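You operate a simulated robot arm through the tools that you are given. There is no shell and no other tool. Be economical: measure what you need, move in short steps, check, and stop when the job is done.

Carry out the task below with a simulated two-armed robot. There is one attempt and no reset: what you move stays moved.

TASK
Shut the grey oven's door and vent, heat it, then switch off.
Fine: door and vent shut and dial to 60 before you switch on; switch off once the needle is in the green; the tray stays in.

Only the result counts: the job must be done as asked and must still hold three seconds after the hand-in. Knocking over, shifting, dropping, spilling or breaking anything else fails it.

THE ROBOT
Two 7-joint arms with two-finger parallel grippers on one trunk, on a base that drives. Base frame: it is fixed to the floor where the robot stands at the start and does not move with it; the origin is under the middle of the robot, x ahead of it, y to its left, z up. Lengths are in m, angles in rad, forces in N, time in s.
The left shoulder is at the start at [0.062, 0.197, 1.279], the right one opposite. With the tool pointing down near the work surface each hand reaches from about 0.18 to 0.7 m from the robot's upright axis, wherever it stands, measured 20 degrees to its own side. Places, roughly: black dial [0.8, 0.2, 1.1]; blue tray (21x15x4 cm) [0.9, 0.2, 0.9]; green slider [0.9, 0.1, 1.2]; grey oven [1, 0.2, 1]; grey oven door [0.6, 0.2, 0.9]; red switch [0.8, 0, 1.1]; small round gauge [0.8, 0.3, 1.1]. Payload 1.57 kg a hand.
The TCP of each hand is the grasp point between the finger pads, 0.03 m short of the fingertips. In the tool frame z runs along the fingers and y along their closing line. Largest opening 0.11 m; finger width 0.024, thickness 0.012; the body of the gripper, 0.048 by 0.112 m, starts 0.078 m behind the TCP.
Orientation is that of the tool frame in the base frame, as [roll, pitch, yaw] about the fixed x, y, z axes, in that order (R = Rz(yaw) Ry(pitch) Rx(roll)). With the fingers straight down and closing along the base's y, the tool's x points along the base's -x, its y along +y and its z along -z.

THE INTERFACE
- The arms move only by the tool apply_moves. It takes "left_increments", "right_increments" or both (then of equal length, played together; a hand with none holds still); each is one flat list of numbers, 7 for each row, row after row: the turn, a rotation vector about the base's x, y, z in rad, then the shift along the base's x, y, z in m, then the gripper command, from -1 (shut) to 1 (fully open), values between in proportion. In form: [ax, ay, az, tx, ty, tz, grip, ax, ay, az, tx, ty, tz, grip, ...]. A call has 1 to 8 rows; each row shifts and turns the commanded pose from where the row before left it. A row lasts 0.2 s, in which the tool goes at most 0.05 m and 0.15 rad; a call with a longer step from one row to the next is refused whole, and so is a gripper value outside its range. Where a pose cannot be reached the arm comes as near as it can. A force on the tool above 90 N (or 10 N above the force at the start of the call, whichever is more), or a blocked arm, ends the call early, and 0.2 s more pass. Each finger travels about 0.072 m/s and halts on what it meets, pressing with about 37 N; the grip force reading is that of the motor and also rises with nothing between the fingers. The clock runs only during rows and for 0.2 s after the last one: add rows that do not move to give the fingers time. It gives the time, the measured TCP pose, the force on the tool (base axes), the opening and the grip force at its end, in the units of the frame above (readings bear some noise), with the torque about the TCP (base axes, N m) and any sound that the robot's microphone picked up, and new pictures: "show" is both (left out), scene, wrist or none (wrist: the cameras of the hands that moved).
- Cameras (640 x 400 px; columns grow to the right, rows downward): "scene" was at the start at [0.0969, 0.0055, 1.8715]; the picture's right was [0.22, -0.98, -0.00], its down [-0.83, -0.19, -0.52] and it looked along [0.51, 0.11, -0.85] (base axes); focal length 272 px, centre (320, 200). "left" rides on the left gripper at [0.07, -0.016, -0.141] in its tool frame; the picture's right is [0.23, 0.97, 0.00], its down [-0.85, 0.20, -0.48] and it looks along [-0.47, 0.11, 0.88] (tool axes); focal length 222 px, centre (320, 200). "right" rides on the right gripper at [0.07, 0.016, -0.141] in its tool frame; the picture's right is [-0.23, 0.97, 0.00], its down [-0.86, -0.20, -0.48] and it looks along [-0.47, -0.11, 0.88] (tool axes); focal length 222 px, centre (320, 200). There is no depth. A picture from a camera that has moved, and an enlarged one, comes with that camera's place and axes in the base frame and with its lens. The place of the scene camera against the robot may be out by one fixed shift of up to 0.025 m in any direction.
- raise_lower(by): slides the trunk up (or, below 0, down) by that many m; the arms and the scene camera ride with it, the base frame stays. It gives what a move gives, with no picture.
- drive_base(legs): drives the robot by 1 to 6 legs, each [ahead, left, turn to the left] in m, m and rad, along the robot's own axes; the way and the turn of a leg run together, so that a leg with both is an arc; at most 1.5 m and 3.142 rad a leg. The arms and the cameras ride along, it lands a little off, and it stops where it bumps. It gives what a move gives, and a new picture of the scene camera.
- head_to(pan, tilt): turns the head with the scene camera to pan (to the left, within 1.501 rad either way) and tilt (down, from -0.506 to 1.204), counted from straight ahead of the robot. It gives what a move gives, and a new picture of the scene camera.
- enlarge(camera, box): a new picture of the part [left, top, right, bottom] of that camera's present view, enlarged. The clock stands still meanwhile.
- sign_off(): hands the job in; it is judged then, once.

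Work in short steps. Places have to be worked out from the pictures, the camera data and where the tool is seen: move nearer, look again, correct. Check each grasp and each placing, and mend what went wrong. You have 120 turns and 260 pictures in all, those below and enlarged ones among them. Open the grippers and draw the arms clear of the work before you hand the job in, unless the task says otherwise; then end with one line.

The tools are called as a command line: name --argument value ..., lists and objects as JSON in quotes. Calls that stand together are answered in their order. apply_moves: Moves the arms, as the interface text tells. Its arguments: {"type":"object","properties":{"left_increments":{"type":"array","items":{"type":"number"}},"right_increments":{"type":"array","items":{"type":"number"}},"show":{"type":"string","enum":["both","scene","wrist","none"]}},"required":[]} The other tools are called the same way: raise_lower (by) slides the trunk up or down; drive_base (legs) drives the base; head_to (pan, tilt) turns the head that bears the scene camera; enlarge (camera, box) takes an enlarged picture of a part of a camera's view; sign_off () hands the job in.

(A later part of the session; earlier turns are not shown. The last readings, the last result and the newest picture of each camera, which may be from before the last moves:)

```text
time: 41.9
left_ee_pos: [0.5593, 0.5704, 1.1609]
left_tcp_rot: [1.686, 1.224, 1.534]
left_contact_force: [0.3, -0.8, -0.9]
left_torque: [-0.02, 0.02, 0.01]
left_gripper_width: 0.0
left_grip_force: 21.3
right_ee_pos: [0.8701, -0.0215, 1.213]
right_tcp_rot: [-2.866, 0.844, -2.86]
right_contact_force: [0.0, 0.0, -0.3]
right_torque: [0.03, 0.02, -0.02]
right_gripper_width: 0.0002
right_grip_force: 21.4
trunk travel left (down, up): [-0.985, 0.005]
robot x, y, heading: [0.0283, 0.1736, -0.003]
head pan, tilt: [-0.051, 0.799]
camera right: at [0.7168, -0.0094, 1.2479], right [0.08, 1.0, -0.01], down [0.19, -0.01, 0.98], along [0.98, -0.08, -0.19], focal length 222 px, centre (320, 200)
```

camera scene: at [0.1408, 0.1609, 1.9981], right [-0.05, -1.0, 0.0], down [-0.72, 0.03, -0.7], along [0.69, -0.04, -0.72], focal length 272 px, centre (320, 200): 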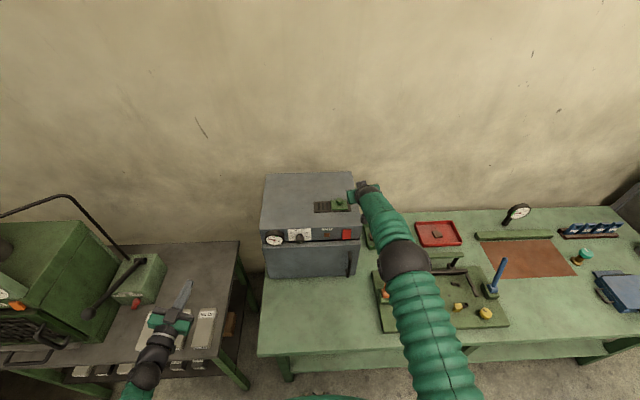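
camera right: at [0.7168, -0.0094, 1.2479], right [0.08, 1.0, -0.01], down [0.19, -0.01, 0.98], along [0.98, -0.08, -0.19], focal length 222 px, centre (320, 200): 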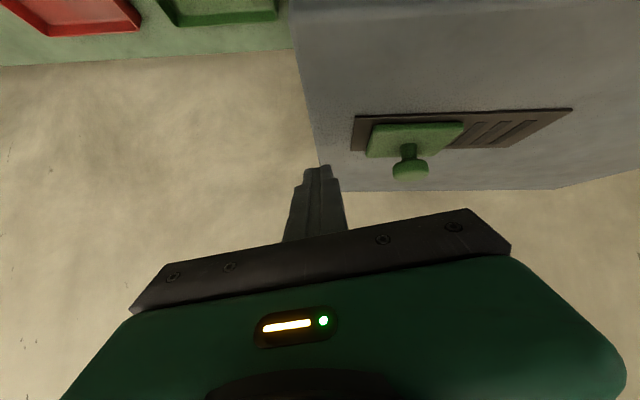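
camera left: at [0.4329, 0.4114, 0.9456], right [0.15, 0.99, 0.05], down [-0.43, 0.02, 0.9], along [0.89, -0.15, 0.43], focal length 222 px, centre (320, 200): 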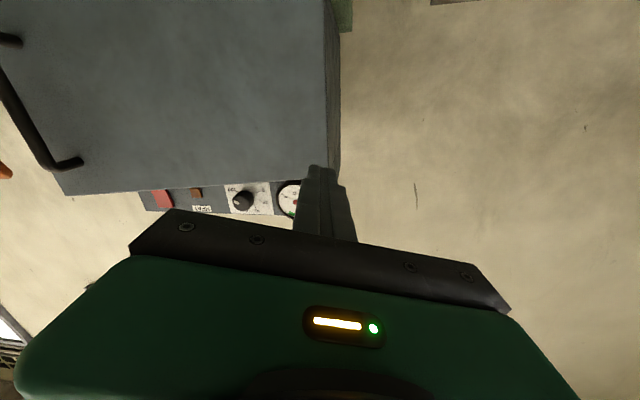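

Tip and knob head are at the same height. I push left in small steps.

apply_moves --right_increments '[0, 0, 0, 0, 0.02, 0, -1, 0, 0, 0, 0, 0.02, 0, -1, 0, 0, 0, 0, 0.02, 0, -1, 0, 0, 0, 0, 0.02, 0, -1, 0, 0, 0, 0, 0.01, 0, -1]'

enlarge --camera "scene" --box '[250, 150, 410, 250]'

```text
time: 43.1
left_ee_pos: [0.5613, 0.5698, 1.1592]
left_tcp_rot: [1.687, 1.227, 1.534]
left_contact_force: [-0.5, 0.3, -0.6]
left_torque: [0.01, 0.03, 0.0]
left_gripper_width: 0.0
left_grip_force: 21.3
right_ee_pos: [0.8702, 0.0691, 1.2139]
right_tcp_rot: [-2.868, 0.845, -2.862]
right_contact_force: [0.5, -1.3, 0.2]
right_torque: [-0.04, -0.01, -0.05]
right_gripper_width: 0.0
right_grip_force: 21.5
trunk travel left (down, up): [-0.985, 0.005]
robot x, y, heading: [0.0249, 0.1668, 0.002]
head pan, tilt: [-0.051, 0.799]
camera scene: at [0.1402, 0.159, 1.9982], right [-0.05, -1.0, 0.0], down [-0.72, 0.04, -0.7], along [0.69, -0.04, -0.72], focal length 272 px, centre (320, 200)
camera right: at [0.7163, 0.0809, 1.2482], right [0.08, 1.0, -0.01], down [0.19, -0.01, 0.98], along [0.98, -0.08, -0.19], focal length 222 px, centre (320, 200)
```

scene: 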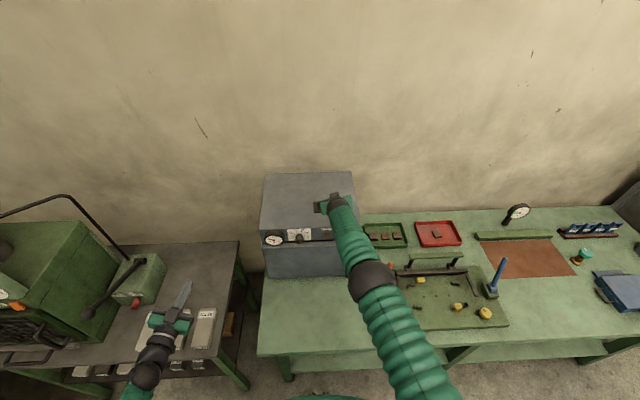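
right: 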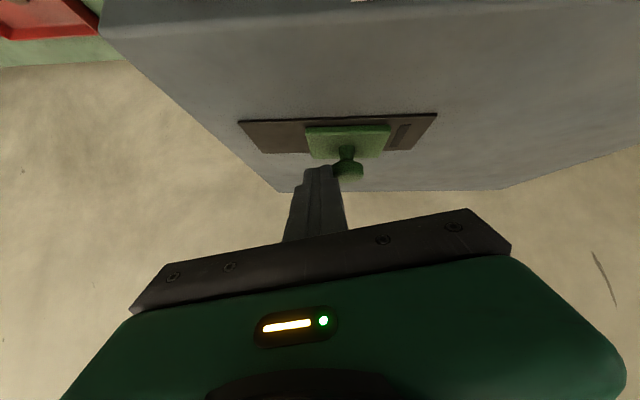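

```text
4.00 times, centred on (330, 200) of scene
camera zoom: at [0.1402, 0.159, 1.9982], right [-0.05, -1.0, 0.0], down [-0.72, 0.04, -0.7], along [0.69, -0.04, -0.72], focal length 1089 px, centre (280, 200)
```

zoom: 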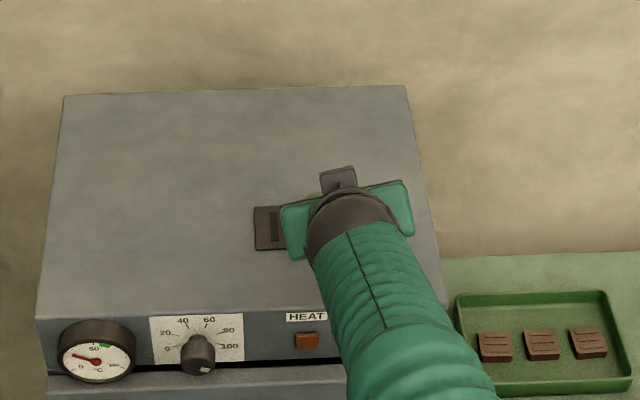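

The slider follows; one slot is left uncovered. I push on in small steps to its stop.

apply_moves --right_increments '[0, 0, 0, 0, 0.01, 0, -1, 0, 0, 0, 0, 0.01, 0, -1, 0, 0, 0, 0, 0.007, 0, -1, 0, 0, 0, 0, 0.005, 0, -1]' --show "wrist"

enlarge --camera "right" --box '[200, 90, 440, 220]'

```text
time: 44.1
left_ee_pos: [0.5603, 0.5657, 1.1615]
left_tcp_rot: [1.689, 1.222, 1.534]
left_contact_force: [0.5, -0.1, 1.8]
left_torque: [-0.01, -0.02, -0.02]
left_gripper_width: 0.0001
left_grip_force: 20.8
right_ee_pos: [0.8694, 0.0969, 1.2134]
right_tcp_rot: [-2.869, 0.847, -2.866]
right_contact_force: [0.9, -5.3, 2.5]
right_torque: [-0.11, -0.06, -0.12]
right_gripper_width: 0.0
right_grip_force: 21.5
trunk travel left (down, up): [-0.985, 0.005]
robot x, y, heading: [0.024, 0.1656, -0.001]
head pan, tilt: [-0.051, 0.799]
camera right: at [0.716, 0.1085, 1.2476], right [0.08, 1.0, 0.0], down [0.19, -0.01, 0.98], along [0.98, -0.08, -0.19], focal length 222 px, centre (320, 200)
```

right: 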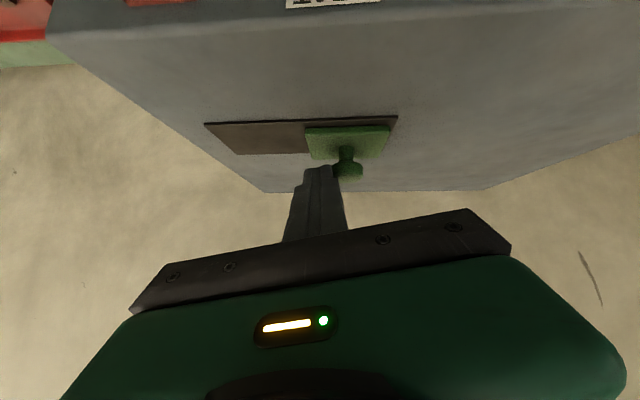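

```text
2.67 times, centred on (320, 155) of right
camera zoom: at [0.716, 0.1085, 1.2476], right [0.08, 1.0, 0.0], down [0.19, -0.01, 0.98], along [0.98, -0.08, -0.19], focal length 592 px, centre (320, 320)
```

zoom: 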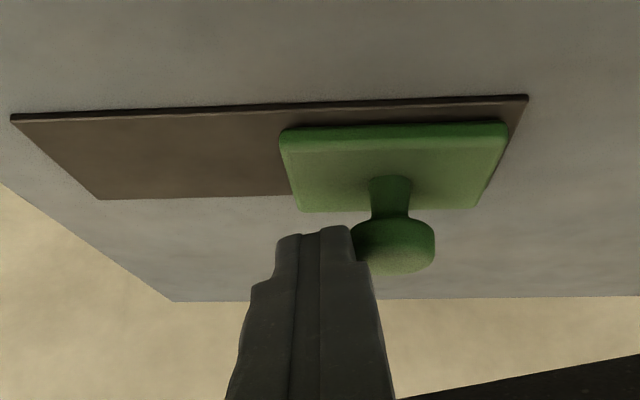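

The slots are covered and the slider reached its stop (5 N). I withdraw the right hand sideways and up, then back toward home, and bring the left hand back to a tool-down home pose in the same call.

apply_moves --right_increments '[0, 0, 0, 0, -0.03, 0, -1, 0, 0, 0, 0, 0, 0.04, -1, 0, 0, 0, -0.02, -0.02, 0.04, -1, 0, 0.06, 0, -0.035, -0.025, 0.02, -1, 0, 0.1, 0, -0.035, -0.03, 0.01, -1, 0, 0.1, 0, -0.035, -0.03, 0, -1, 0, 0.1, 0, -0.035, -0.03, 0, -1, 0, 0.1, 0, -0.035, -0.03, 0, -1]' --left_increments '[0, 0, 0, 0, 0, 0, -1, 0, 0.12, 0, -0.005, 0, 0.04, -1, 0, 0.14, 0, -0.005, -0.01, 0.04, -1, 0, 0.14, 0, -0.005, -0.01, 0.04, -1, 0, 0.14, 0, -0.005, -0.01, 0.04, -1, 0, 0.14, 0, -0.01, -0.01, 0.04, -1, 0, 0.14, 0, -0.01, -0.01, 0.04, -1, 0, 0.14, 0, -0.01, -0.01, 0.04, -1]'

enlarge --camera "scene" --box '[250, 160, 370, 290]'

```text
time: 45.9
left_ee_pos: [0.5116, 0.5053, 1.443]
left_tcp_rot: [3.056, 0.58, 2.722]
left_contact_force: [0.5, -0.4, 0.2]
left_torque: [0.01, 0.03, 0.02]
left_gripper_width: 0.0
left_grip_force: 21.2
right_ee_pos: [0.6727, -0.0981, 1.3228]
right_tcp_rot: [-3.003, 0.396, -2.939]
right_contact_force: [0.2, -0.2, 0.9]
right_torque: [0.03, 0.01, 0.03]
right_gripper_width: 0.0
right_grip_force: 21.8
trunk travel left (down, up): [-0.985, 0.005]
robot x, y, heading: [0.0269, 0.1659, 0.002]
head pan, tilt: [-0.051, 0.799]
camera scene: at [0.1378, 0.1522, 1.9982], right [-0.05, -1.0, 0.0], down [-0.72, 0.04, -0.7], along [0.7, -0.03, -0.72], focal length 272 px, centre (320, 200)
camera right: at [0.5514, -0.0869, 1.4214], right [0.06, 1.0, -0.04], down [0.61, -0.01, 0.79], along [0.79, -0.07, -0.61], focal length 222 px, centre (320, 200)
camera left: at [0.3763, 0.5326, 1.5207], right [0.18, 0.98, -0.05], down [0.47, -0.04, 0.88], along [0.86, -0.18, -0.47], focal length 222 px, centre (320, 200)
```

scene: 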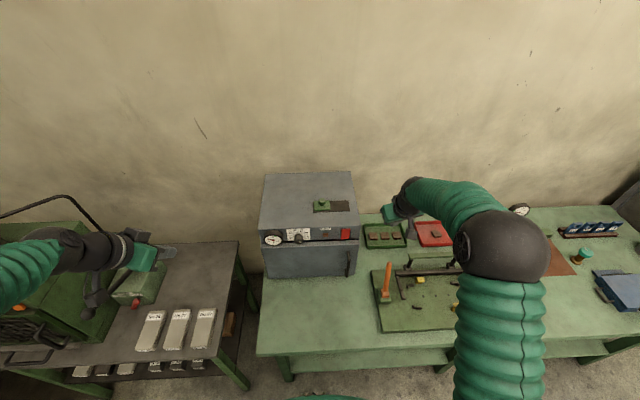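
right: 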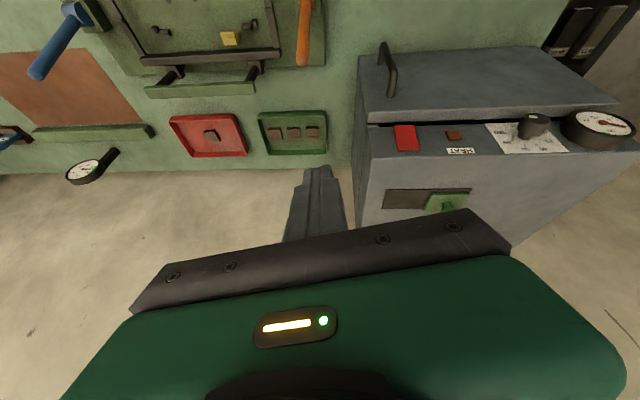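
left: 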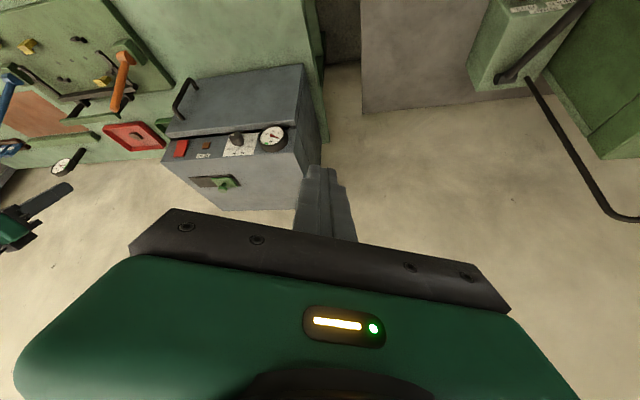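

```text
3.08 times, centred on (310, 225) of scene
camera zoom: at [0.1378, 0.1522, 1.9982], right [-0.05, -1.0, 0.0], down [-0.72, 0.04, -0.7], along [0.7, -0.03, -0.72], focal length 837 px, centre (351, 123)
```

zoom: 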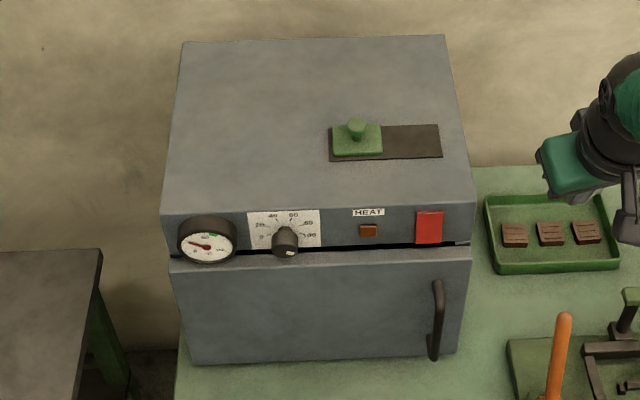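

The vent is shut. I take a closer look at the door gap from the right camera while it is placed well.

enlarge --camera "right" --box '[340, 80, 480, 170]'

enlarge --camera "left" --box '[150, 60, 310, 200]'

```text
4.44 times, centred on (410, 125) of right
camera zoom: at [0.5514, -0.0869, 1.4214], right [0.06, 1.0, -0.04], down [0.61, -0.01, 0.79], along [0.79, -0.07, -0.61], focal length 987 px, centre (-80, 533)
```

zoom: 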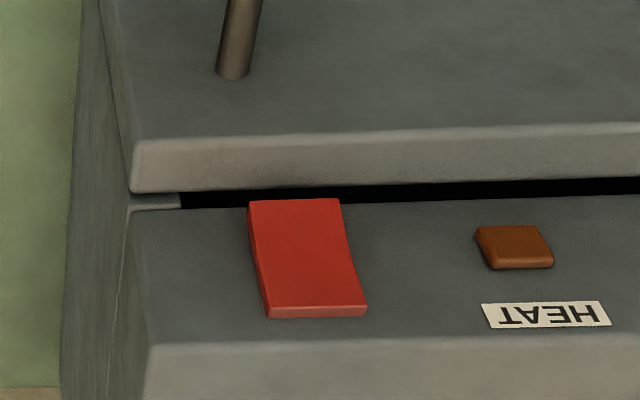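

```text
2.86 times, centred on (230, 130) of left
camera zoom: at [0.3763, 0.5326, 1.5207], right [0.18, 0.98, -0.05], down [0.47, -0.04, 0.88], along [0.86, -0.18, -0.47], focal length 635 px, centre (577, 400)
```

zoom: 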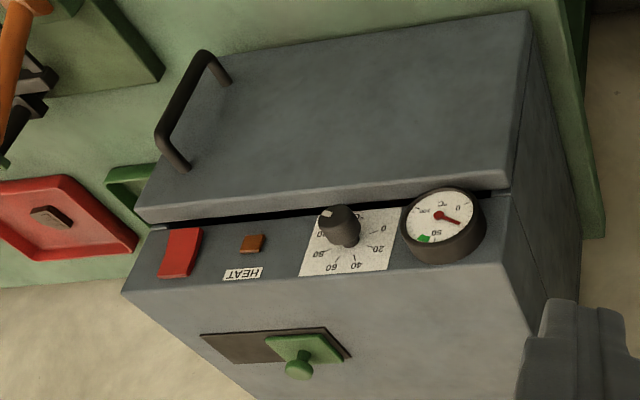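

The free edge still shows a gap of roughly 4 mm. With the shoulder now well placed, I bring the right hand down in front of the door, left of the handle, to press it fully home.

apply_moves --right_increments '[0, -0.1, 0, -0.012, 0.04, -0.025, -1, 0, -0.1, 0, -0.012, 0.04, -0.025, -1, 0, -0.1, 0, -0.012, 0.04, -0.025, -1, 0, -0.1, 0, -0.012, 0.045, -0.015, -1, 0, 0, 0, 0, 0.01, -0.045, -1, 0, 0, 0, 0, 0, -0.045, -1, 0, 0, 0, 0, 0, -0.045, -1, 0, 0, 0, 0, 0, -0.045, -1]'

```text
time: 47.7
left_ee_pos: [0.5137, 0.5095, 1.4409]
left_tcp_rot: [3.059, 0.582, 2.723]
left_contact_force: [0.3, -0.1, 0.3]
left_torque: [0.02, 0.01, 0.03]
left_gripper_width: 0.0
left_grip_force: 21.2
right_ee_pos: [0.6326, 0.0732, 1.0588]
right_tcp_rot: [-2.894, 0.797, -2.898]
right_contact_force: [0.0, -0.8, -0.7]
right_torque: [-0.01, -0.05, 0.02]
right_gripper_width: 0.0
right_grip_force: 21.1
trunk travel left (down, up): [-0.985, 0.005]
robot x, y, heading: [0.0247, 0.1688, 0.003]
head pan, tilt: [-0.051, 0.799]
camera scene: at [0.1409, 0.1577, 1.9983], right [-0.05, -1.0, 0.0], down [-0.72, 0.04, -0.7], along [0.69, -0.04, -0.72], focal length 272 px, centre (320, 200)
camera right: at [0.4804, 0.0876, 1.1014], right [0.09, 1.0, 0.0], down [0.24, -0.02, 0.97], along [0.97, -0.09, -0.24], focal length 222 px, centre (320, 200)
```

scene: 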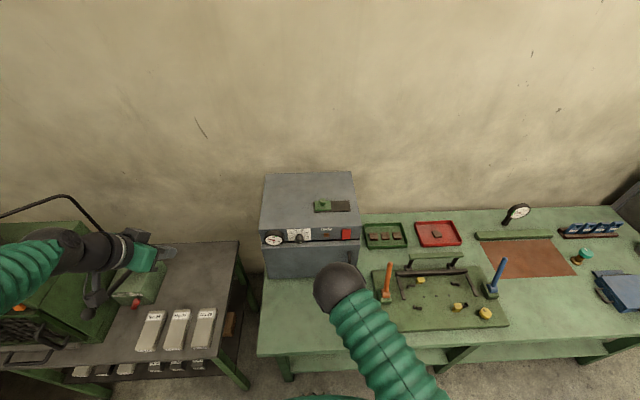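
right: 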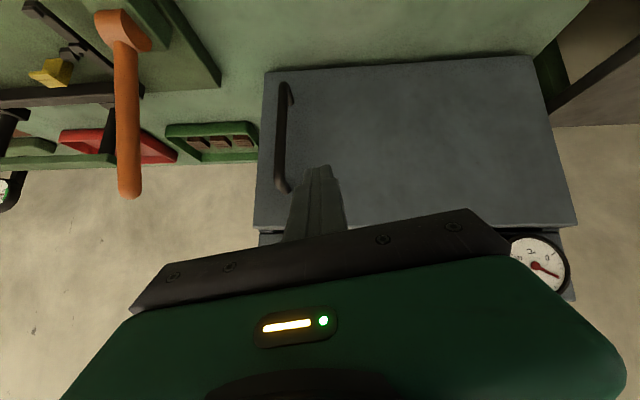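

Clear of the handle. I lower slightly and press forward gently.

apply_moves --right_increments '[0, 0, 0, 0.02, 0.01, -0.035, -1, 0, 0, 0, 0.035, 0, -0.01, -1, 0, 0, 0, 0.03, 0, 0, -1, 0, 0, 0, 0.01, 0, 0, -1, 0, 0, 0, 0.008, 0, 0, -1, 0, 0, 0, 0.006, 0, 0, -1, 0, 0, 0, 0.005, 0, 0, -1, 0, 0, 0, 0.005, 0, 0, -1]'

```text
time: 49.5
left_ee_pos: [0.5046, 0.5112, 1.442]
left_tcp_rot: [3.056, 0.588, 2.721]
left_contact_force: [-0.6, 0.1, 0.3]
left_torque: [-0.01, -0.01, 0.01]
left_gripper_width: 0.0002
left_grip_force: 21.5
right_ee_pos: [0.7384, 0.091, 1.0068]
right_tcp_rot: [-2.893, 0.78, -2.882]
right_contact_force: [-32.7, 2.5, -2.7]
right_torque: [0.31, 0.51, -0.06]
right_gripper_width: 0.0
right_grip_force: 21.4
trunk travel left (down, up): [-0.985, 0.005]
robot x, y, heading: [0.0258, 0.1686, 0.005]
head pan, tilt: [-0.051, 0.799]
camera scene: at [0.128, 0.16, 1.9987], right [-0.05, -1.0, 0.0], down [-0.71, 0.04, -0.7], along [0.7, -0.04, -0.71], focal length 272 px, centre (320, 200)
camera right: at [0.5859, 0.1027, 1.0519], right [0.08, 1.0, -0.01], down [0.26, -0.01, 0.97], along [0.96, -0.08, -0.26], focal length 222 px, centre (320, 200)
```

scene: 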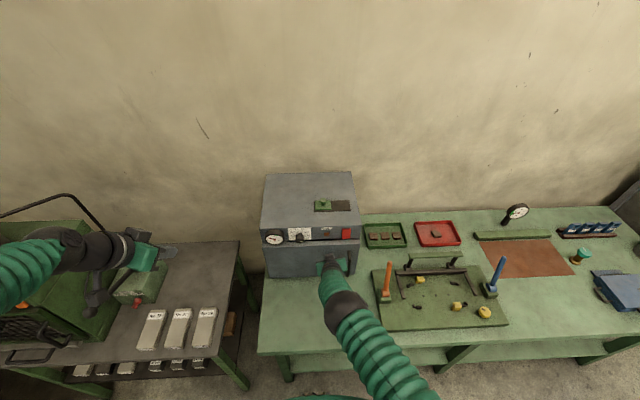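
right: 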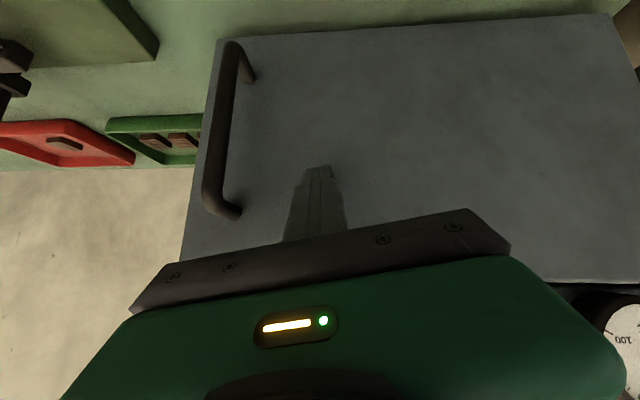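

Pressing with 33 N moved nothing further, so the door is against its stop: shut. I retract the right hand straight back, then up and to the right.

apply_moves --right_increments '[0, 0, 0, -0.03, 0, 0, -1, 0, 0, 0, -0.04, 0, 0.01, -1, 0, 0, 0, -0.03, -0.01, 0.03, -1, 0, 0, 0, -0.01, -0.015, 0.045, -1, 0, 0.06, 0, 0, -0.02, 0.04, -1, 0, 0.08, 0, 0, -0.03, 0.035, -1, 0, 0.08, 0, -0.01, -0.03, 0.035, -1, 0, 0.1, 0, -0.01, -0.03, 0.035, -1]' --show "none"

apply_moves --right_increments '[0, 0.1, 0, -0.02, -0.035, 0.025, -1, 0, 0.1, 0, -0.02, -0.035, 0.025, -1, 0, 0.1, 0, -0.02, -0.035, 0.025, -1, 0, 0, 0, -0.02, -0.035, 0.025, -1]' --show "none"

drive_base --legs '[[-0.1, -0.07, 0]]'

raise_lower --by -0.2

```text
time: 51.3
left_ee_pos: [0.5109, 0.5075, 1.4409]
left_tcp_rot: [3.056, 0.582, 2.721]
left_contact_force: [0.1, 0.1, -0.8]
left_torque: [0.01, 0.02, 0.03]
left_gripper_width: 0.0003
left_grip_force: 20.9
right_ee_pos: [0.6141, -0.0461, 1.2374]
right_tcp_rot: [-2.985, 0.475, -2.934]
right_contact_force: [-0.3, -0.7, -0.6]
right_torque: [0.0, -0.02, 0.02]
right_gripper_width: 0.0
right_grip_force: 21.3
trunk travel left (down, up): [-0.985, 0.005]
robot x, y, heading: [0.0275, 0.1675, -0.001]
head pan, tilt: [-0.051, 0.799]
```

```text
time: 52.3
left_ee_pos: [0.5122, 0.5064, 1.4416]
left_tcp_rot: [3.057, 0.579, 2.721]
left_contact_force: [-0.6, 0.5, -0.8]
left_torque: [-0.02, -0.01, -0.03]
left_gripper_width: 0.0
left_grip_force: 21.3
right_ee_pos: [0.5338, -0.1884, 1.337]
right_tcp_rot: [-3.049, 0.181, -2.952]
right_contact_force: [-0.1, -0.6, -1.3]
right_torque: [0.0, 0.01, -0.01]
right_gripper_width: 0.0002
right_grip_force: 21.2
trunk travel left (down, up): [-0.985, 0.005]
robot x, y, heading: [0.0305, 0.1688, -0.002]
head pan, tilt: [-0.051, 0.799]
```

```text
time: 53.6
left_ee_pos: [0.4226, 0.4637, 1.4315]
left_tcp_rot: [3.083, 0.583, 2.737]
left_contact_force: [-0.7, -0.5, -0.1]
left_torque: [0.0, -0.01, -0.05]
left_gripper_width: 0.0001
left_grip_force: 21.6
right_ee_pos: [0.4453, -0.2297, 1.3402]
right_tcp_rot: [-3.031, 0.172, -2.948]
right_contact_force: [0.9, 0.6, -0.3]
right_torque: [-0.1, 0.08, -0.06]
right_gripper_width: 0.0
right_grip_force: 21.5
trunk travel left (down, up): [-0.985, 0.005]
robot x, y, heading: [-0.0747, 0.1002, -0.005]
head pan, tilt: [-0.051, 0.799]
camera scene: at [0.0552, 0.1175, 1.9969], right [-0.05, -1.0, 0.02], down [-0.72, 0.03, -0.69], along [0.69, -0.05, -0.72], focal length 272 px, centre (320, 200)
```

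scene: 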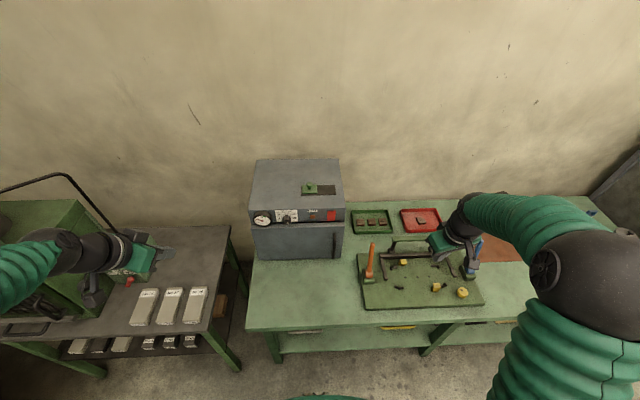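

```text
time: 55.8
left_ee_pos: [0.4105, 0.4378, 1.2417]
left_tcp_rot: [3.056, 0.581, 2.72]
left_contact_force: [-0.2, 0.3, 0.2]
left_torque: [0.06, -0.02, 0.05]
left_gripper_width: 0.0001
left_grip_force: 21.3
right_ee_pos: [0.4333, -0.2548, 1.1384]
right_tcp_rot: [-3.048, 0.184, -2.952]
right_contact_force: [0.1, 0.3, -0.4]
right_torque: [0.0, -0.02, 0.02]
right_gripper_width: 0.0001
right_grip_force: 20.9
trunk travel left (down, up): [-0.785, 0.205]
robot x, y, heading: [-0.0728, 0.1017, 0.001]
head pan, tilt: [-0.051, 0.799]
```

Trunk lowered so the shoulder is nearly level with the dial. I bring the left tool forward and tilt it level in front of the dial, opening the fingers partly.

apply_moves --left_increments '[0, -0.12, 0.03, 0.022, -0.028, -0.01, 0.3, 0, -0.12, 0.03, 0.022, -0.028, -0.01, 0.3, 0, -0.12, 0.03, 0.022, -0.028, -0.015, 0.3, 0, -0.12, 0.03, 0.022, -0.028, -0.015, 0.3, 0, -0.12, 0.03, 0.022, -0.028, -0.015, 0.3, 0, -0.12, 0.03, 0.022, -0.028, -0.015, 0.3]'

```text
time: 57.1
left_ee_pos: [0.5442, 0.2783, 1.159]
left_tcp_rot: [2.427, 1.213, 2.388]
left_contact_force: [0.6, -0.1, 0.1]
left_torque: [0.02, 0.01, 0.02]
left_gripper_width: 0.0715
left_grip_force: 0.1
right_ee_pos: [0.4357, -0.2449, 1.1395]
right_tcp_rot: [-3.042, 0.182, -2.95]
right_contact_force: [-0.6, 0.0, 0.2]
right_torque: [0.01, 0.05, -0.02]
right_gripper_width: 0.0
right_grip_force: 21.3
trunk travel left (down, up): [-0.785, 0.205]
robot x, y, heading: [-0.0784, 0.1014, -0.003]
head pan, tilt: [-0.051, 0.799]
camera scene: at [0.0428, 0.0928, 1.7979], right [-0.05, -1.0, 0.0], down [-0.72, 0.03, -0.69], along [0.69, -0.04, -0.72], focal length 272 px, centre (320, 200)
camera left: at [0.388, 0.2795, 1.1273], right [0.01, 1.0, 0.01], down [-0.23, -0.01, 0.97], along [0.97, -0.01, 0.23], focal length 222 px, centre (320, 200)
```

scene: 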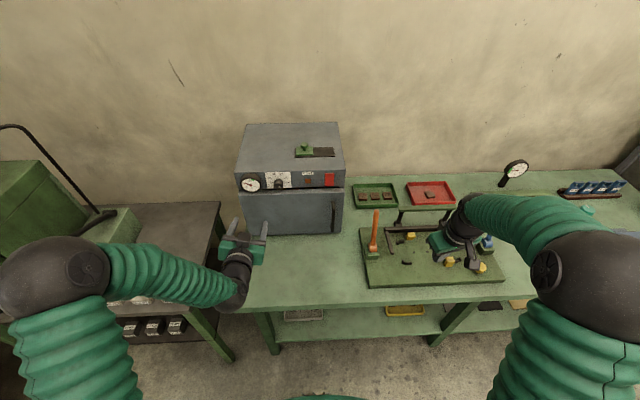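
left: 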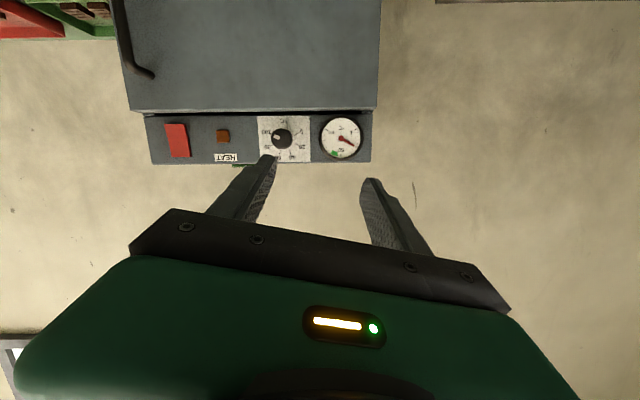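

The left arm came up cleanly and its camera sees the panel frontally (upside down). I zoom in on the dial.

enlarge --camera "left" --box '[250, 105, 370, 175]'

```text
5.33 times, centred on (310, 140) of left
camera zoom: at [0.388, 0.2795, 1.1273], right [0.01, 1.0, 0.01], down [-0.23, -0.01, 0.97], along [0.97, -0.01, 0.23], focal length 1185 px, centre (373, 520)
```

zoom: 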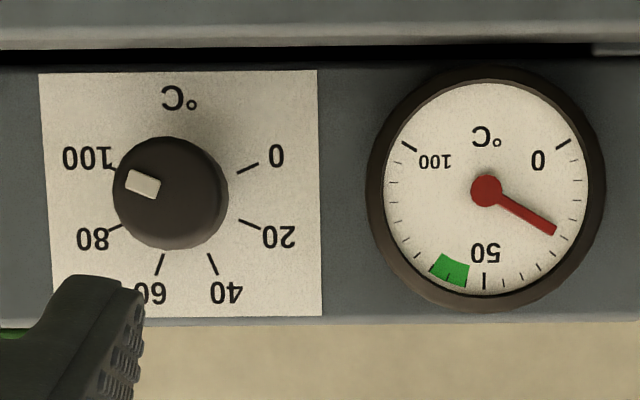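

The dial mark sits at about 110° from the top (≈98), and 60 is at 23°, so I need about −87° about x. The knob axis is at y≈0.2136, z≈1.1136, with its face at x≈0.765. I pre-roll the gripper and line up.

apply_moves --left_increments '[0.13, -0.05, 0, 0.02, -0.016, -0.011, 0.3, 0.13, -0.05, 0, 0.02, -0.016, -0.011, 0.3, 0.13, -0.05, 0, 0.02, -0.016, -0.011, 0.3, 0.13, -0.05, 0, 0.02, -0.016, -0.011, 0.3, 0, 0, 0, 0, 0, 0, 0.3]'

```text
time: 58.4
left_ee_pos: [0.6219, 0.2107, 1.116]
left_tcp_rot: [1.635, 0.806, 1.69]
left_contact_force: [-0.2, 0.2, -0.2]
left_torque: [-0.02, -0.03, 0.0]
left_gripper_width: 0.0713
left_grip_force: 0.2
right_ee_pos: [0.4324, -0.2502, 1.1397]
right_tcp_rot: [-3.044, 0.184, -2.949]
right_contact_force: [-0.3, 0.5, -0.2]
right_torque: [-0.01, -0.01, -0.01]
right_gripper_width: 0.0
right_grip_force: 21.2
trunk travel left (down, up): [-0.785, 0.205]
robot x, y, heading: [-0.0733, 0.1049, 0.001]
head pan, tilt: [-0.051, 0.799]
camera scene: at [0.04, 0.0873, 1.7981], right [-0.05, -1.0, 0.0], down [-0.72, 0.04, -0.69], along [0.69, -0.03, -0.72], focal length 272 px, centre (320, 200)
camera left: at [0.4762, 0.2347, 1.0609], right [-0.04, 0.86, 0.51], down [-0.41, -0.48, 0.78], along [0.91, -0.18, 0.37], focal length 222 px, centre (320, 200)
```

scene: 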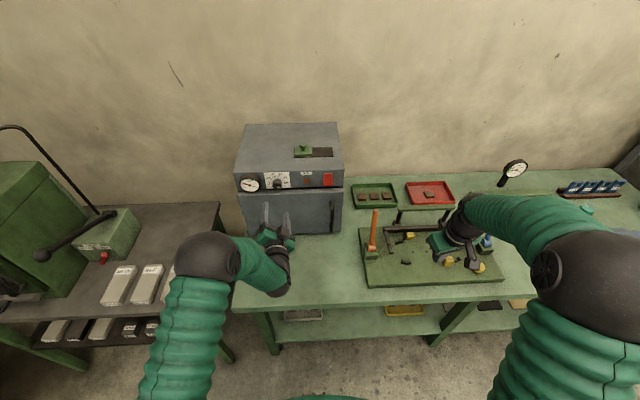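
left: 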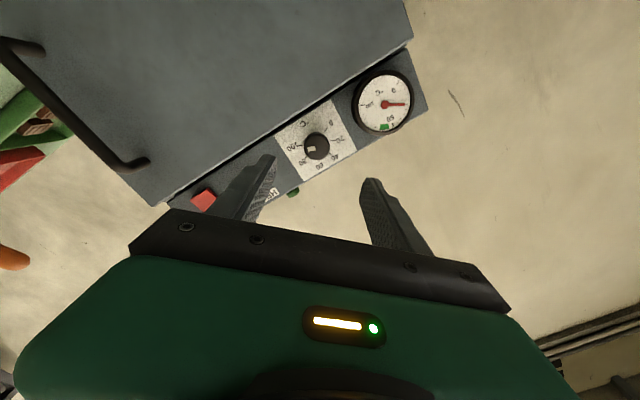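

The tool is level and aligned to within 4°. I correct the small yaw and advance to straddle the knob.

apply_moves --left_increments '[0, -0.04, -0.07, 0.025, 0.001, -0.001, 0.3, 0, 0, 0, 0.03, 0.001, -0.001, 0.3, 0, 0, 0, 0.03, 0, -0.001, 0.3, 0, 0, 0, 0.02, 0, 0, 0.3, 0, 0, 0, 0.0, 0, 0, 0.3]'

enlarge --camera "left" --box '[220, 80, 420, 220]'

```text
time: 59.5
left_ee_pos: [0.7272, 0.2123, 1.1126]
left_tcp_rot: [1.577, 0.812, 1.58]
left_contact_force: [0.6, -0.3, -0.4]
left_torque: [-0.01, -0.03, 0.0]
left_gripper_width: 0.0714
left_grip_force: 0.0
right_ee_pos: [0.4338, -0.25, 1.1394]
right_tcp_rot: [-3.044, 0.183, -2.95]
right_contact_force: [1.2, -0.3, -0.2]
right_torque: [-0.01, 0.02, 0.01]
right_gripper_width: 0.0
right_grip_force: 21.1
trunk travel left (down, up): [-0.785, 0.205]
robot x, y, heading: [-0.0772, 0.1011, -0.003]
head pan, tilt: [-0.051, 0.799]
camera scene: at [0.0398, 0.0872, 1.7981], right [-0.05, -1.0, 0.0], down [-0.72, 0.04, -0.7], along [0.69, -0.03, -0.72], focal length 272 px, centre (320, 200)
camera left: at [0.5854, 0.2476, 1.0522], right [0.0, 0.86, 0.51], down [-0.47, -0.45, 0.76], along [0.88, -0.24, 0.41], focal length 222 px, centre (320, 200)
```

scene: 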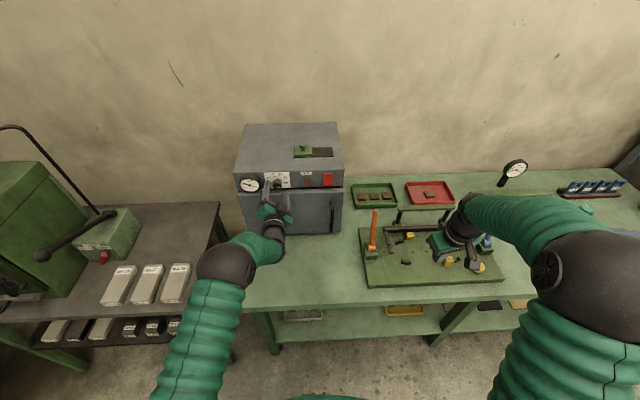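
left: 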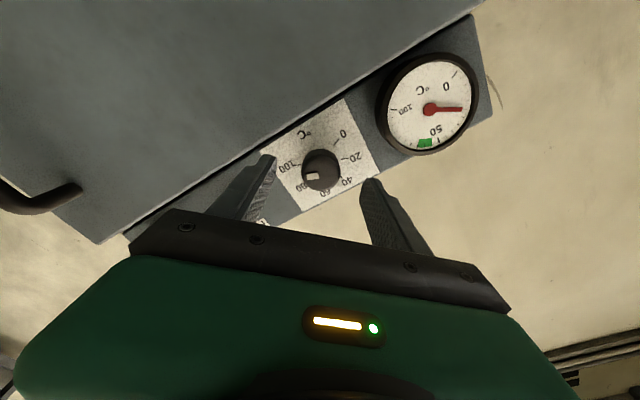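

```text
2.86 times, centred on (320, 150) of left
camera zoom: at [0.5854, 0.2476, 1.0522], right [0.0, 0.86, 0.51], down [-0.47, -0.45, 0.76], along [0.88, -0.24, 0.41], focal length 635 px, centre (320, 343)
```

zoom: 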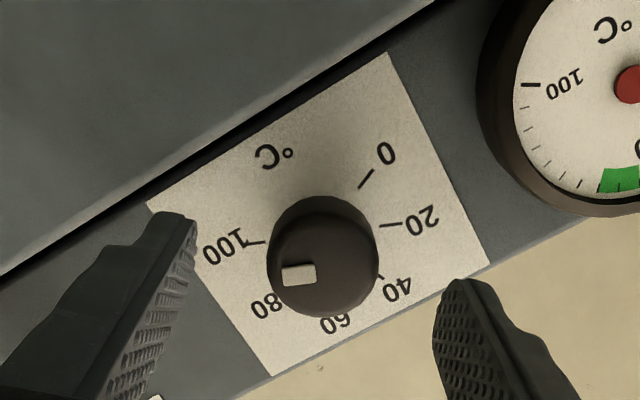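

The knob is centred between the fingers. I advance 3 cm more, then close on it.

apply_moves --left_increments '[0, 0, 0, 0.015, 0, 0, 0.3, 0, 0, 0, 0.013, 0, 0, 0.3, 0, 0, 0, 0, 0, 0, 0.3]' --show "wrist"

enlarge --camera "left" --box '[220, 100, 420, 240]'

```text
time: 60.4
left_ee_pos: [0.7548, 0.2113, 1.1146]
left_tcp_rot: [1.576, 0.809, 1.579]
left_contact_force: [0.3, 0.2, -0.6]
left_torque: [0.02, 0.0, -0.02]
left_gripper_width: 0.0716
left_grip_force: 0.0
right_ee_pos: [0.4329, -0.2501, 1.139]
right_tcp_rot: [-3.045, 0.183, -2.95]
right_contact_force: [-0.9, 1.1, 0.4]
right_torque: [-0.03, 0.01, -0.03]
right_gripper_width: 0.0
right_grip_force: 21.7
trunk travel left (down, up): [-0.785, 0.205]
robot x, y, heading: [-0.0717, 0.0989, -0.006]
head pan, tilt: [-0.051, 0.799]
camera left: at [0.6126, 0.2469, 1.0529], right [0.0, 0.86, 0.51], down [-0.47, -0.45, 0.76], along [0.88, -0.24, 0.41], focal length 222 px, centre (320, 200)
```

left: 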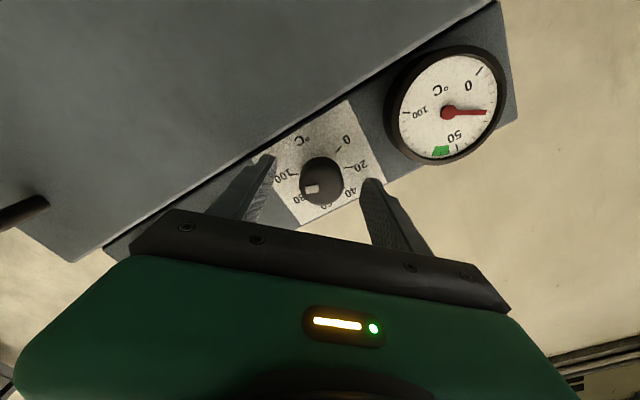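

```text
2.86 times, centred on (320, 170) of left
camera zoom: at [0.6126, 0.2469, 1.0529], right [0.0, 0.86, 0.51], down [-0.47, -0.45, 0.76], along [0.88, -0.24, 0.41], focal length 635 px, centre (320, 286)
```

zoom: 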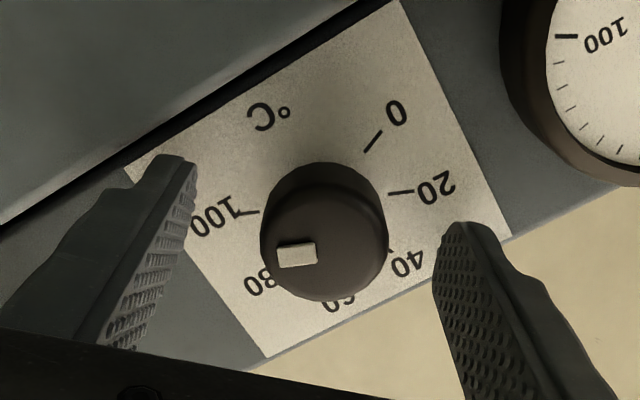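

Fingers straddle the knob, with tips short of the panel. I close.

apply_moves --left_increments '[0, 0, 0, 0, 0.001, -0.001, -1, 0, 0, 0, 0, 0, 0, -1, 0, 0, 0, 0, 0, 0, -1, 0, 0, 0, 0, 0, 0, -1]' --show "wrist"

```text
time: 61.4
left_ee_pos: [0.7548, 0.2142, 1.1121]
left_tcp_rot: [1.576, 0.81, 1.58]
left_contact_force: [4.2, 1.7, 3.9]
left_torque: [-0.03, 0.14, 0.05]
left_gripper_width: 0.0336
left_grip_force: 41.3
right_ee_pos: [0.4343, -0.2498, 1.1401]
right_tcp_rot: [-3.043, 0.183, -2.95]
right_contact_force: [0.3, 0.8, 0.0]
right_torque: [0.02, -0.04, 0.01]
right_gripper_width: 0.0
right_grip_force: 21.4
trunk travel left (down, up): [-0.785, 0.205]
robot x, y, heading: [-0.0719, 0.1061, 0.005]
head pan, tilt: [-0.051, 0.799]
camera left: at [0.6132, 0.2486, 1.0517], right [0.0, 0.86, 0.51], down [-0.47, -0.45, 0.76], along [0.88, -0.24, 0.41], focal length 222 px, centre (320, 200)
```

left: 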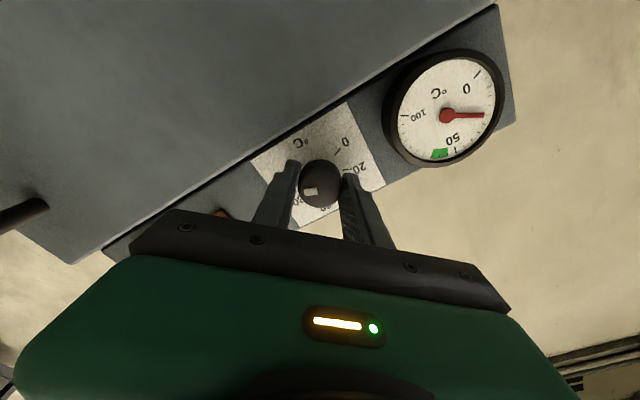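

Gripped at 34 mm. I turn the tool about −x by 0.72 rad first and check.

apply_moves --left_increments '[-0.12, 0, 0, 0, 0, 0, -1, -0.12, 0, 0, 0, 0, 0, -1, -0.12, 0, 0, 0, 0, 0, -1, -0.12, 0, 0, 0, 0, 0, -1, -0.12, 0, 0, 0, 0, 0, -1, -0.12, 0, 0, 0, 0, 0, -1]' --show "wrist"

enlarge --camera "left" --box '[230, 110, 410, 230]'

```text
time: 62.8
left_ee_pos: [0.7551, 0.2142, 1.1138]
left_tcp_rot: [1.713, 1.533, 1.715]
left_contact_force: [8.6, 3.7, 7.9]
left_torque: [-0.01, 0.47, -0.1]
left_gripper_width: 0.0338
left_grip_force: 41.2
right_ee_pos: [0.4334, -0.2493, 1.1376]
right_tcp_rot: [-3.041, 0.181, -2.949]
right_contact_force: [0.2, 0.2, 0.2]
right_torque: [0.01, 0.01, -0.01]
right_gripper_width: 0.0
right_grip_force: 21.1
trunk travel left (down, up): [-0.785, 0.205]
robot x, y, heading: [-0.0742, 0.1035, -0.006]
head pan, tilt: [-0.051, 0.799]
camera left: at [0.6133, 0.1995, 1.0437], right [0.0, 0.98, -0.19], down [-0.47, 0.17, 0.86], along [0.88, 0.09, 0.47], focal length 222 px, centre (320, 200)
```

left: 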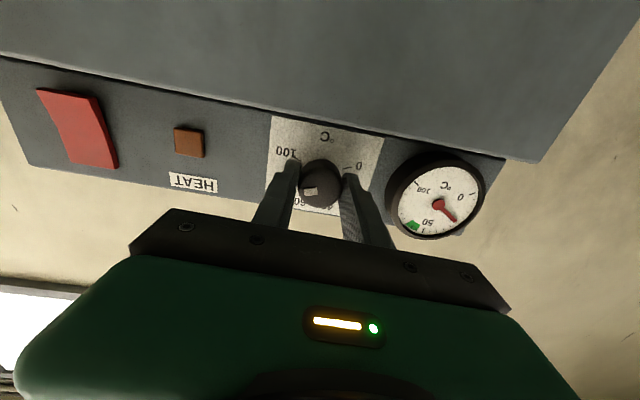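

```text
3.33 times, centred on (320, 170) of left
camera zoom: at [0.6133, 0.1995, 1.0437], right [0.0, 0.98, -0.19], down [-0.47, 0.17, 0.86], along [0.88, 0.09, 0.47], focal length 740 px, centre (320, 300)
```

zoom: 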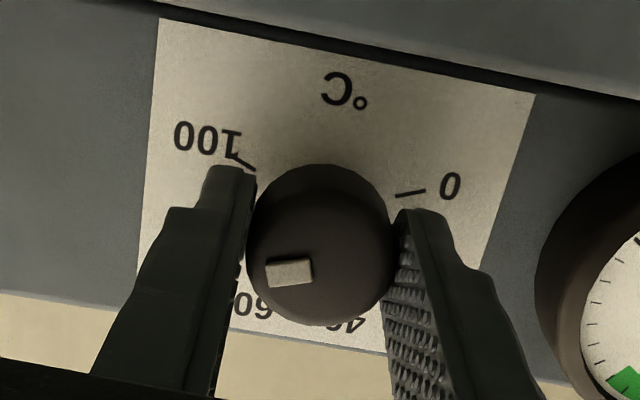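

The knob turned with the hand by 41°. I turn it the remaining ~46°.

apply_moves --left_increments '[-0.114, 0, 0, 0, 0, 0, -1, -0.114, 0, 0, 0, 0, 0, -1, -0.114, 0, 0, 0, 0, 0, -1, -0.114, 0, 0, 0, 0, 0, -1, -0.114, 0, 0, 0, 0, 0, -1, -0.114, 0, 0, 0, 0, 0, -1, -0.114, 0, 0, 0, 0, 0, -1, 0, 0, 0, 0, 0, 0, -1]' --show "wrist"

enlarge --camera "left" --box '[230, 110, 410, 230]'

```text
time: 64.5
left_ee_pos: [0.7557, 0.2157, 1.114]
left_tcp_rot: [-1.577, 0.809, -1.579]
left_contact_force: [11.2, 4.6, 10.9]
left_torque: [0.02, -0.05, -0.38]
left_gripper_width: 0.0336
left_grip_force: 41.6
right_ee_pos: [0.4327, -0.2484, 1.1399]
right_tcp_rot: [-3.043, 0.182, -2.951]
right_contact_force: [-0.7, 0.1, 0.6]
right_torque: [-0.01, -0.01, -0.01]
right_gripper_width: 0.0001
right_grip_force: 21.5
trunk travel left (down, up): [-0.785, 0.205]
robot x, y, heading: [-0.07, 0.1025, -0.002]
head pan, tilt: [-0.051, 0.799]
camera left: at [0.6132, 0.1544, 1.0745], right [0.0, 0.55, -0.84], down [-0.47, 0.74, 0.48], along [0.88, 0.4, 0.26], focal length 222 px, centre (320, 200)
```

left: 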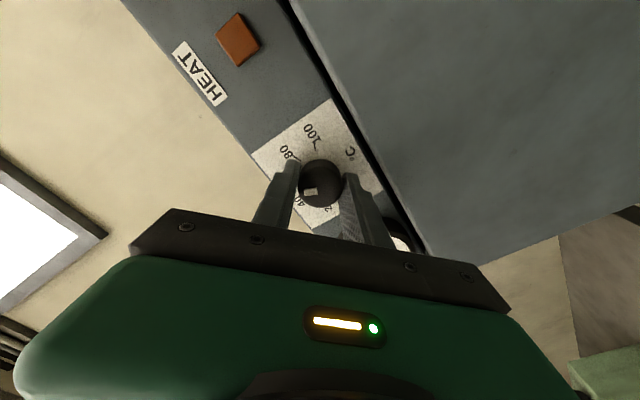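

```text
3.33 times, centred on (320, 170) of left
camera zoom: at [0.6132, 0.1544, 1.0745], right [0.0, 0.55, -0.84], down [-0.47, 0.74, 0.48], along [0.88, 0.4, 0.26], focal length 740 px, centre (320, 300)
```

zoom: 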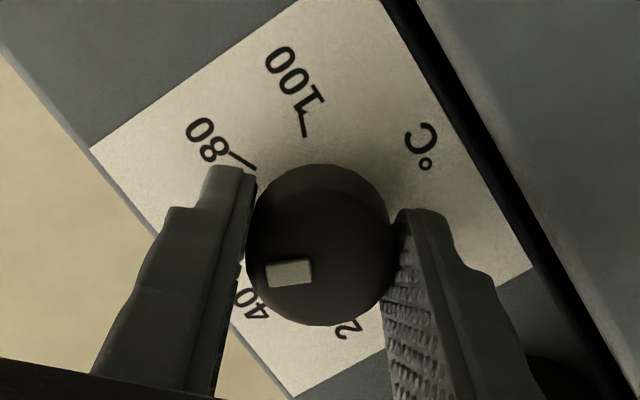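

The mark's axis computes to about 26° right of top, close to 60's 23°. I release, back away and check from the front.

apply_moves --left_increments '[0, 0, 0, 0, 0, 0, 0.3, 0, 0, 0, 0, 0, 0, 0.3, 0, 0, 0, 0, 0, 0, 0.3, 0, 0, 0, -0.03, 0, 0, 0.3, 0, 0, 0, -0.04, 0, 0, 0.3, 0, 0, 0, -0.04, 0, 0, 0.3, 0.1, 0, 0, -0.03, 0, 0, 0.3, 0.1, 0, 0, -0.02, 0, 0, 0.3]'

enlarge --camera "left" --box '[250, 100, 390, 200]'

```text
time: 66.3
left_ee_pos: [0.5928, 0.2124, 1.114]
left_tcp_rot: [-1.58, 1.014, -1.582]
left_contact_force: [0.2, -0.6, 0.6]
left_torque: [0.01, -0.01, -0.05]
left_gripper_width: 0.0716
left_grip_force: 0.0
right_ee_pos: [0.4333, -0.2509, 1.1402]
right_tcp_rot: [-3.044, 0.185, -2.951]
right_contact_force: [0.2, 0.2, 0.1]
right_torque: [0.02, -0.01, -0.01]
right_gripper_width: 0.0
right_grip_force: 21.5
trunk travel left (down, up): [-0.785, 0.205]
robot x, y, heading: [-0.0708, 0.0999, 0.0]
head pan, tilt: [-0.051, 0.799]
camera scene: at [0.0384, 0.0869, 1.7982], right [-0.05, -1.0, 0.0], down [-0.72, 0.04, -0.7], along [0.69, -0.03, -0.72], focal length 272 px, centre (320, 200)
camera left: at [0.4517, 0.1617, 1.0638], right [0.0, 0.71, -0.71], down [-0.47, 0.62, 0.62], along [0.88, 0.34, 0.33], focal length 222 px, centre (320, 200)
```

scene: 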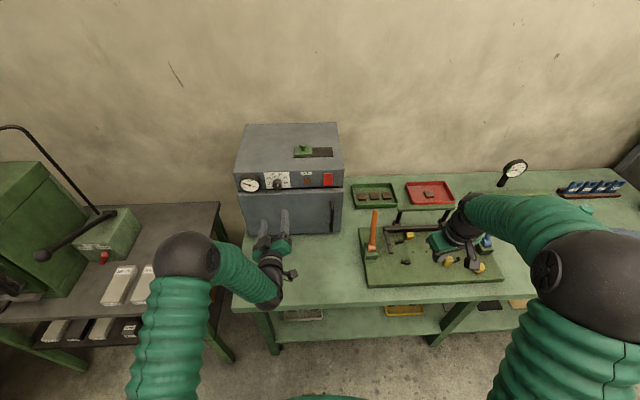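
left: 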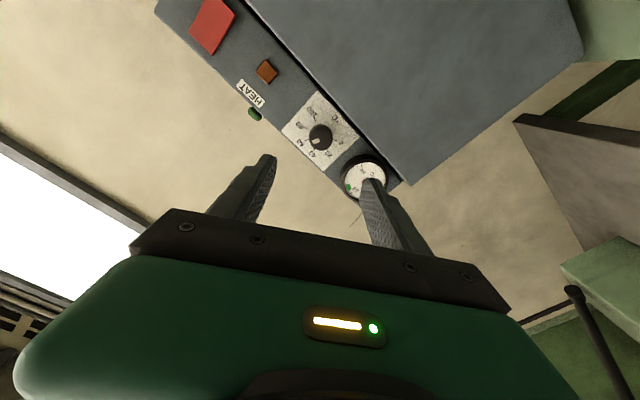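

```text
4.00 times, centred on (320, 150) of left
camera zoom: at [0.4517, 0.1617, 1.0638], right [0.0, 0.71, -0.71], down [-0.47, 0.62, 0.62], along [0.88, 0.34, 0.33], focal length 888 px, centre (320, 400)
```

zoom: 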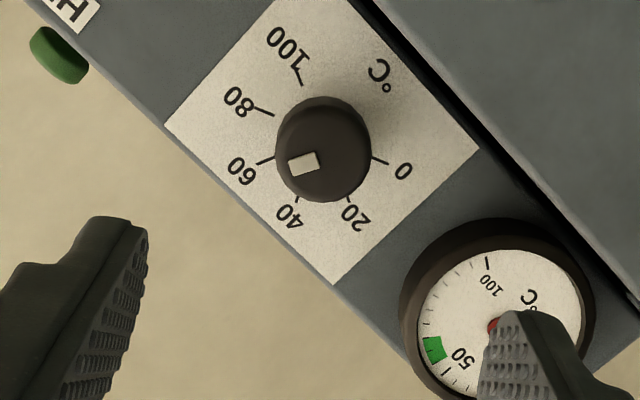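

The mark points along the 60 tick. I roll the hand upright for a cleaner frontal check.

apply_moves --left_increments '[0.13, 0, 0, -0.02, 0.015, 0, 0.3, 0.13, 0, 0, -0.02, 0.015, 0.005, 0.3, 0.13, 0.05, 0, -0.02, 0.015, 0.01, 0.3, 0.1, 0.08, 0, -0.01, 0.015, 0.015, 0.3, 0, 0.08, 0, 0, 0, 0.01, 0.3]' --show "none"

enlarge --camera "left" --box '[230, 90, 390, 190]'

```text
time: 67.5
left_ee_pos: [0.5242, 0.2739, 1.1533]
left_tcp_rot: [-2.851, 1.345, -2.83]
left_contact_force: [-0.8, -0.7, 0.3]
left_torque: [0.0, 0.0, -0.02]
left_gripper_width: 0.0714
left_grip_force: 0.0
right_ee_pos: [0.4327, -0.2502, 1.1404]
right_tcp_rot: [-3.045, 0.182, -2.949]
right_contact_force: [0.2, -0.1, -0.2]
right_torque: [0.01, 0.0, -0.01]
right_gripper_width: 0.0004
right_grip_force: 20.9
trunk travel left (down, up): [-0.785, 0.205]
robot x, y, heading: [-0.0741, 0.1042, -0.0]
head pan, tilt: [-0.051, 0.799]
```

```text
4.00 times, centred on (310, 140) of left
camera zoom: at [0.3708, 0.2494, 1.1174], right [-0.08, 0.96, -0.28], down [-0.29, 0.25, 0.92], along [0.95, 0.15, 0.26], focal length 888 px, centre (360, 440)
```

zoom: 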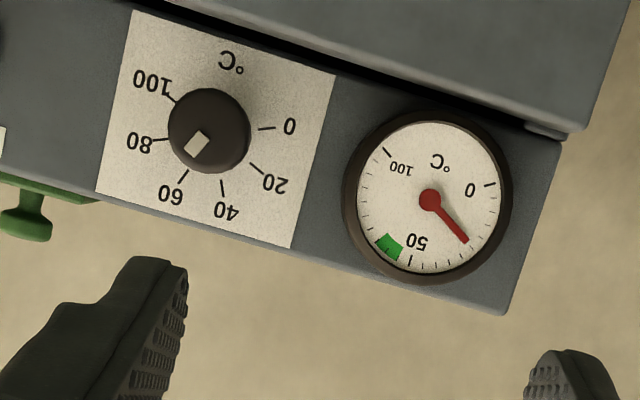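

Mark and 60 tick look parallel; one more, larger zoom to be sure.

enlarge --camera "left" --box '[255, 90, 315, 150]'

```text
6.67 times, centred on (285, 120) of left
camera zoom: at [0.3708, 0.2494, 1.1174], right [-0.08, 0.96, -0.28], down [-0.29, 0.25, 0.92], along [0.95, 0.15, 0.26], focal length 1481 px, centre (553, 733)
```

zoom: 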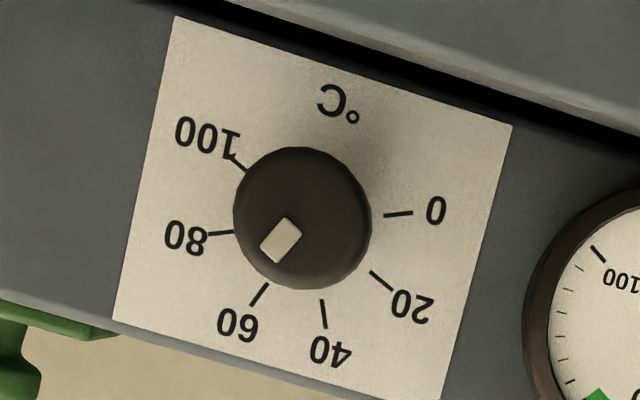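

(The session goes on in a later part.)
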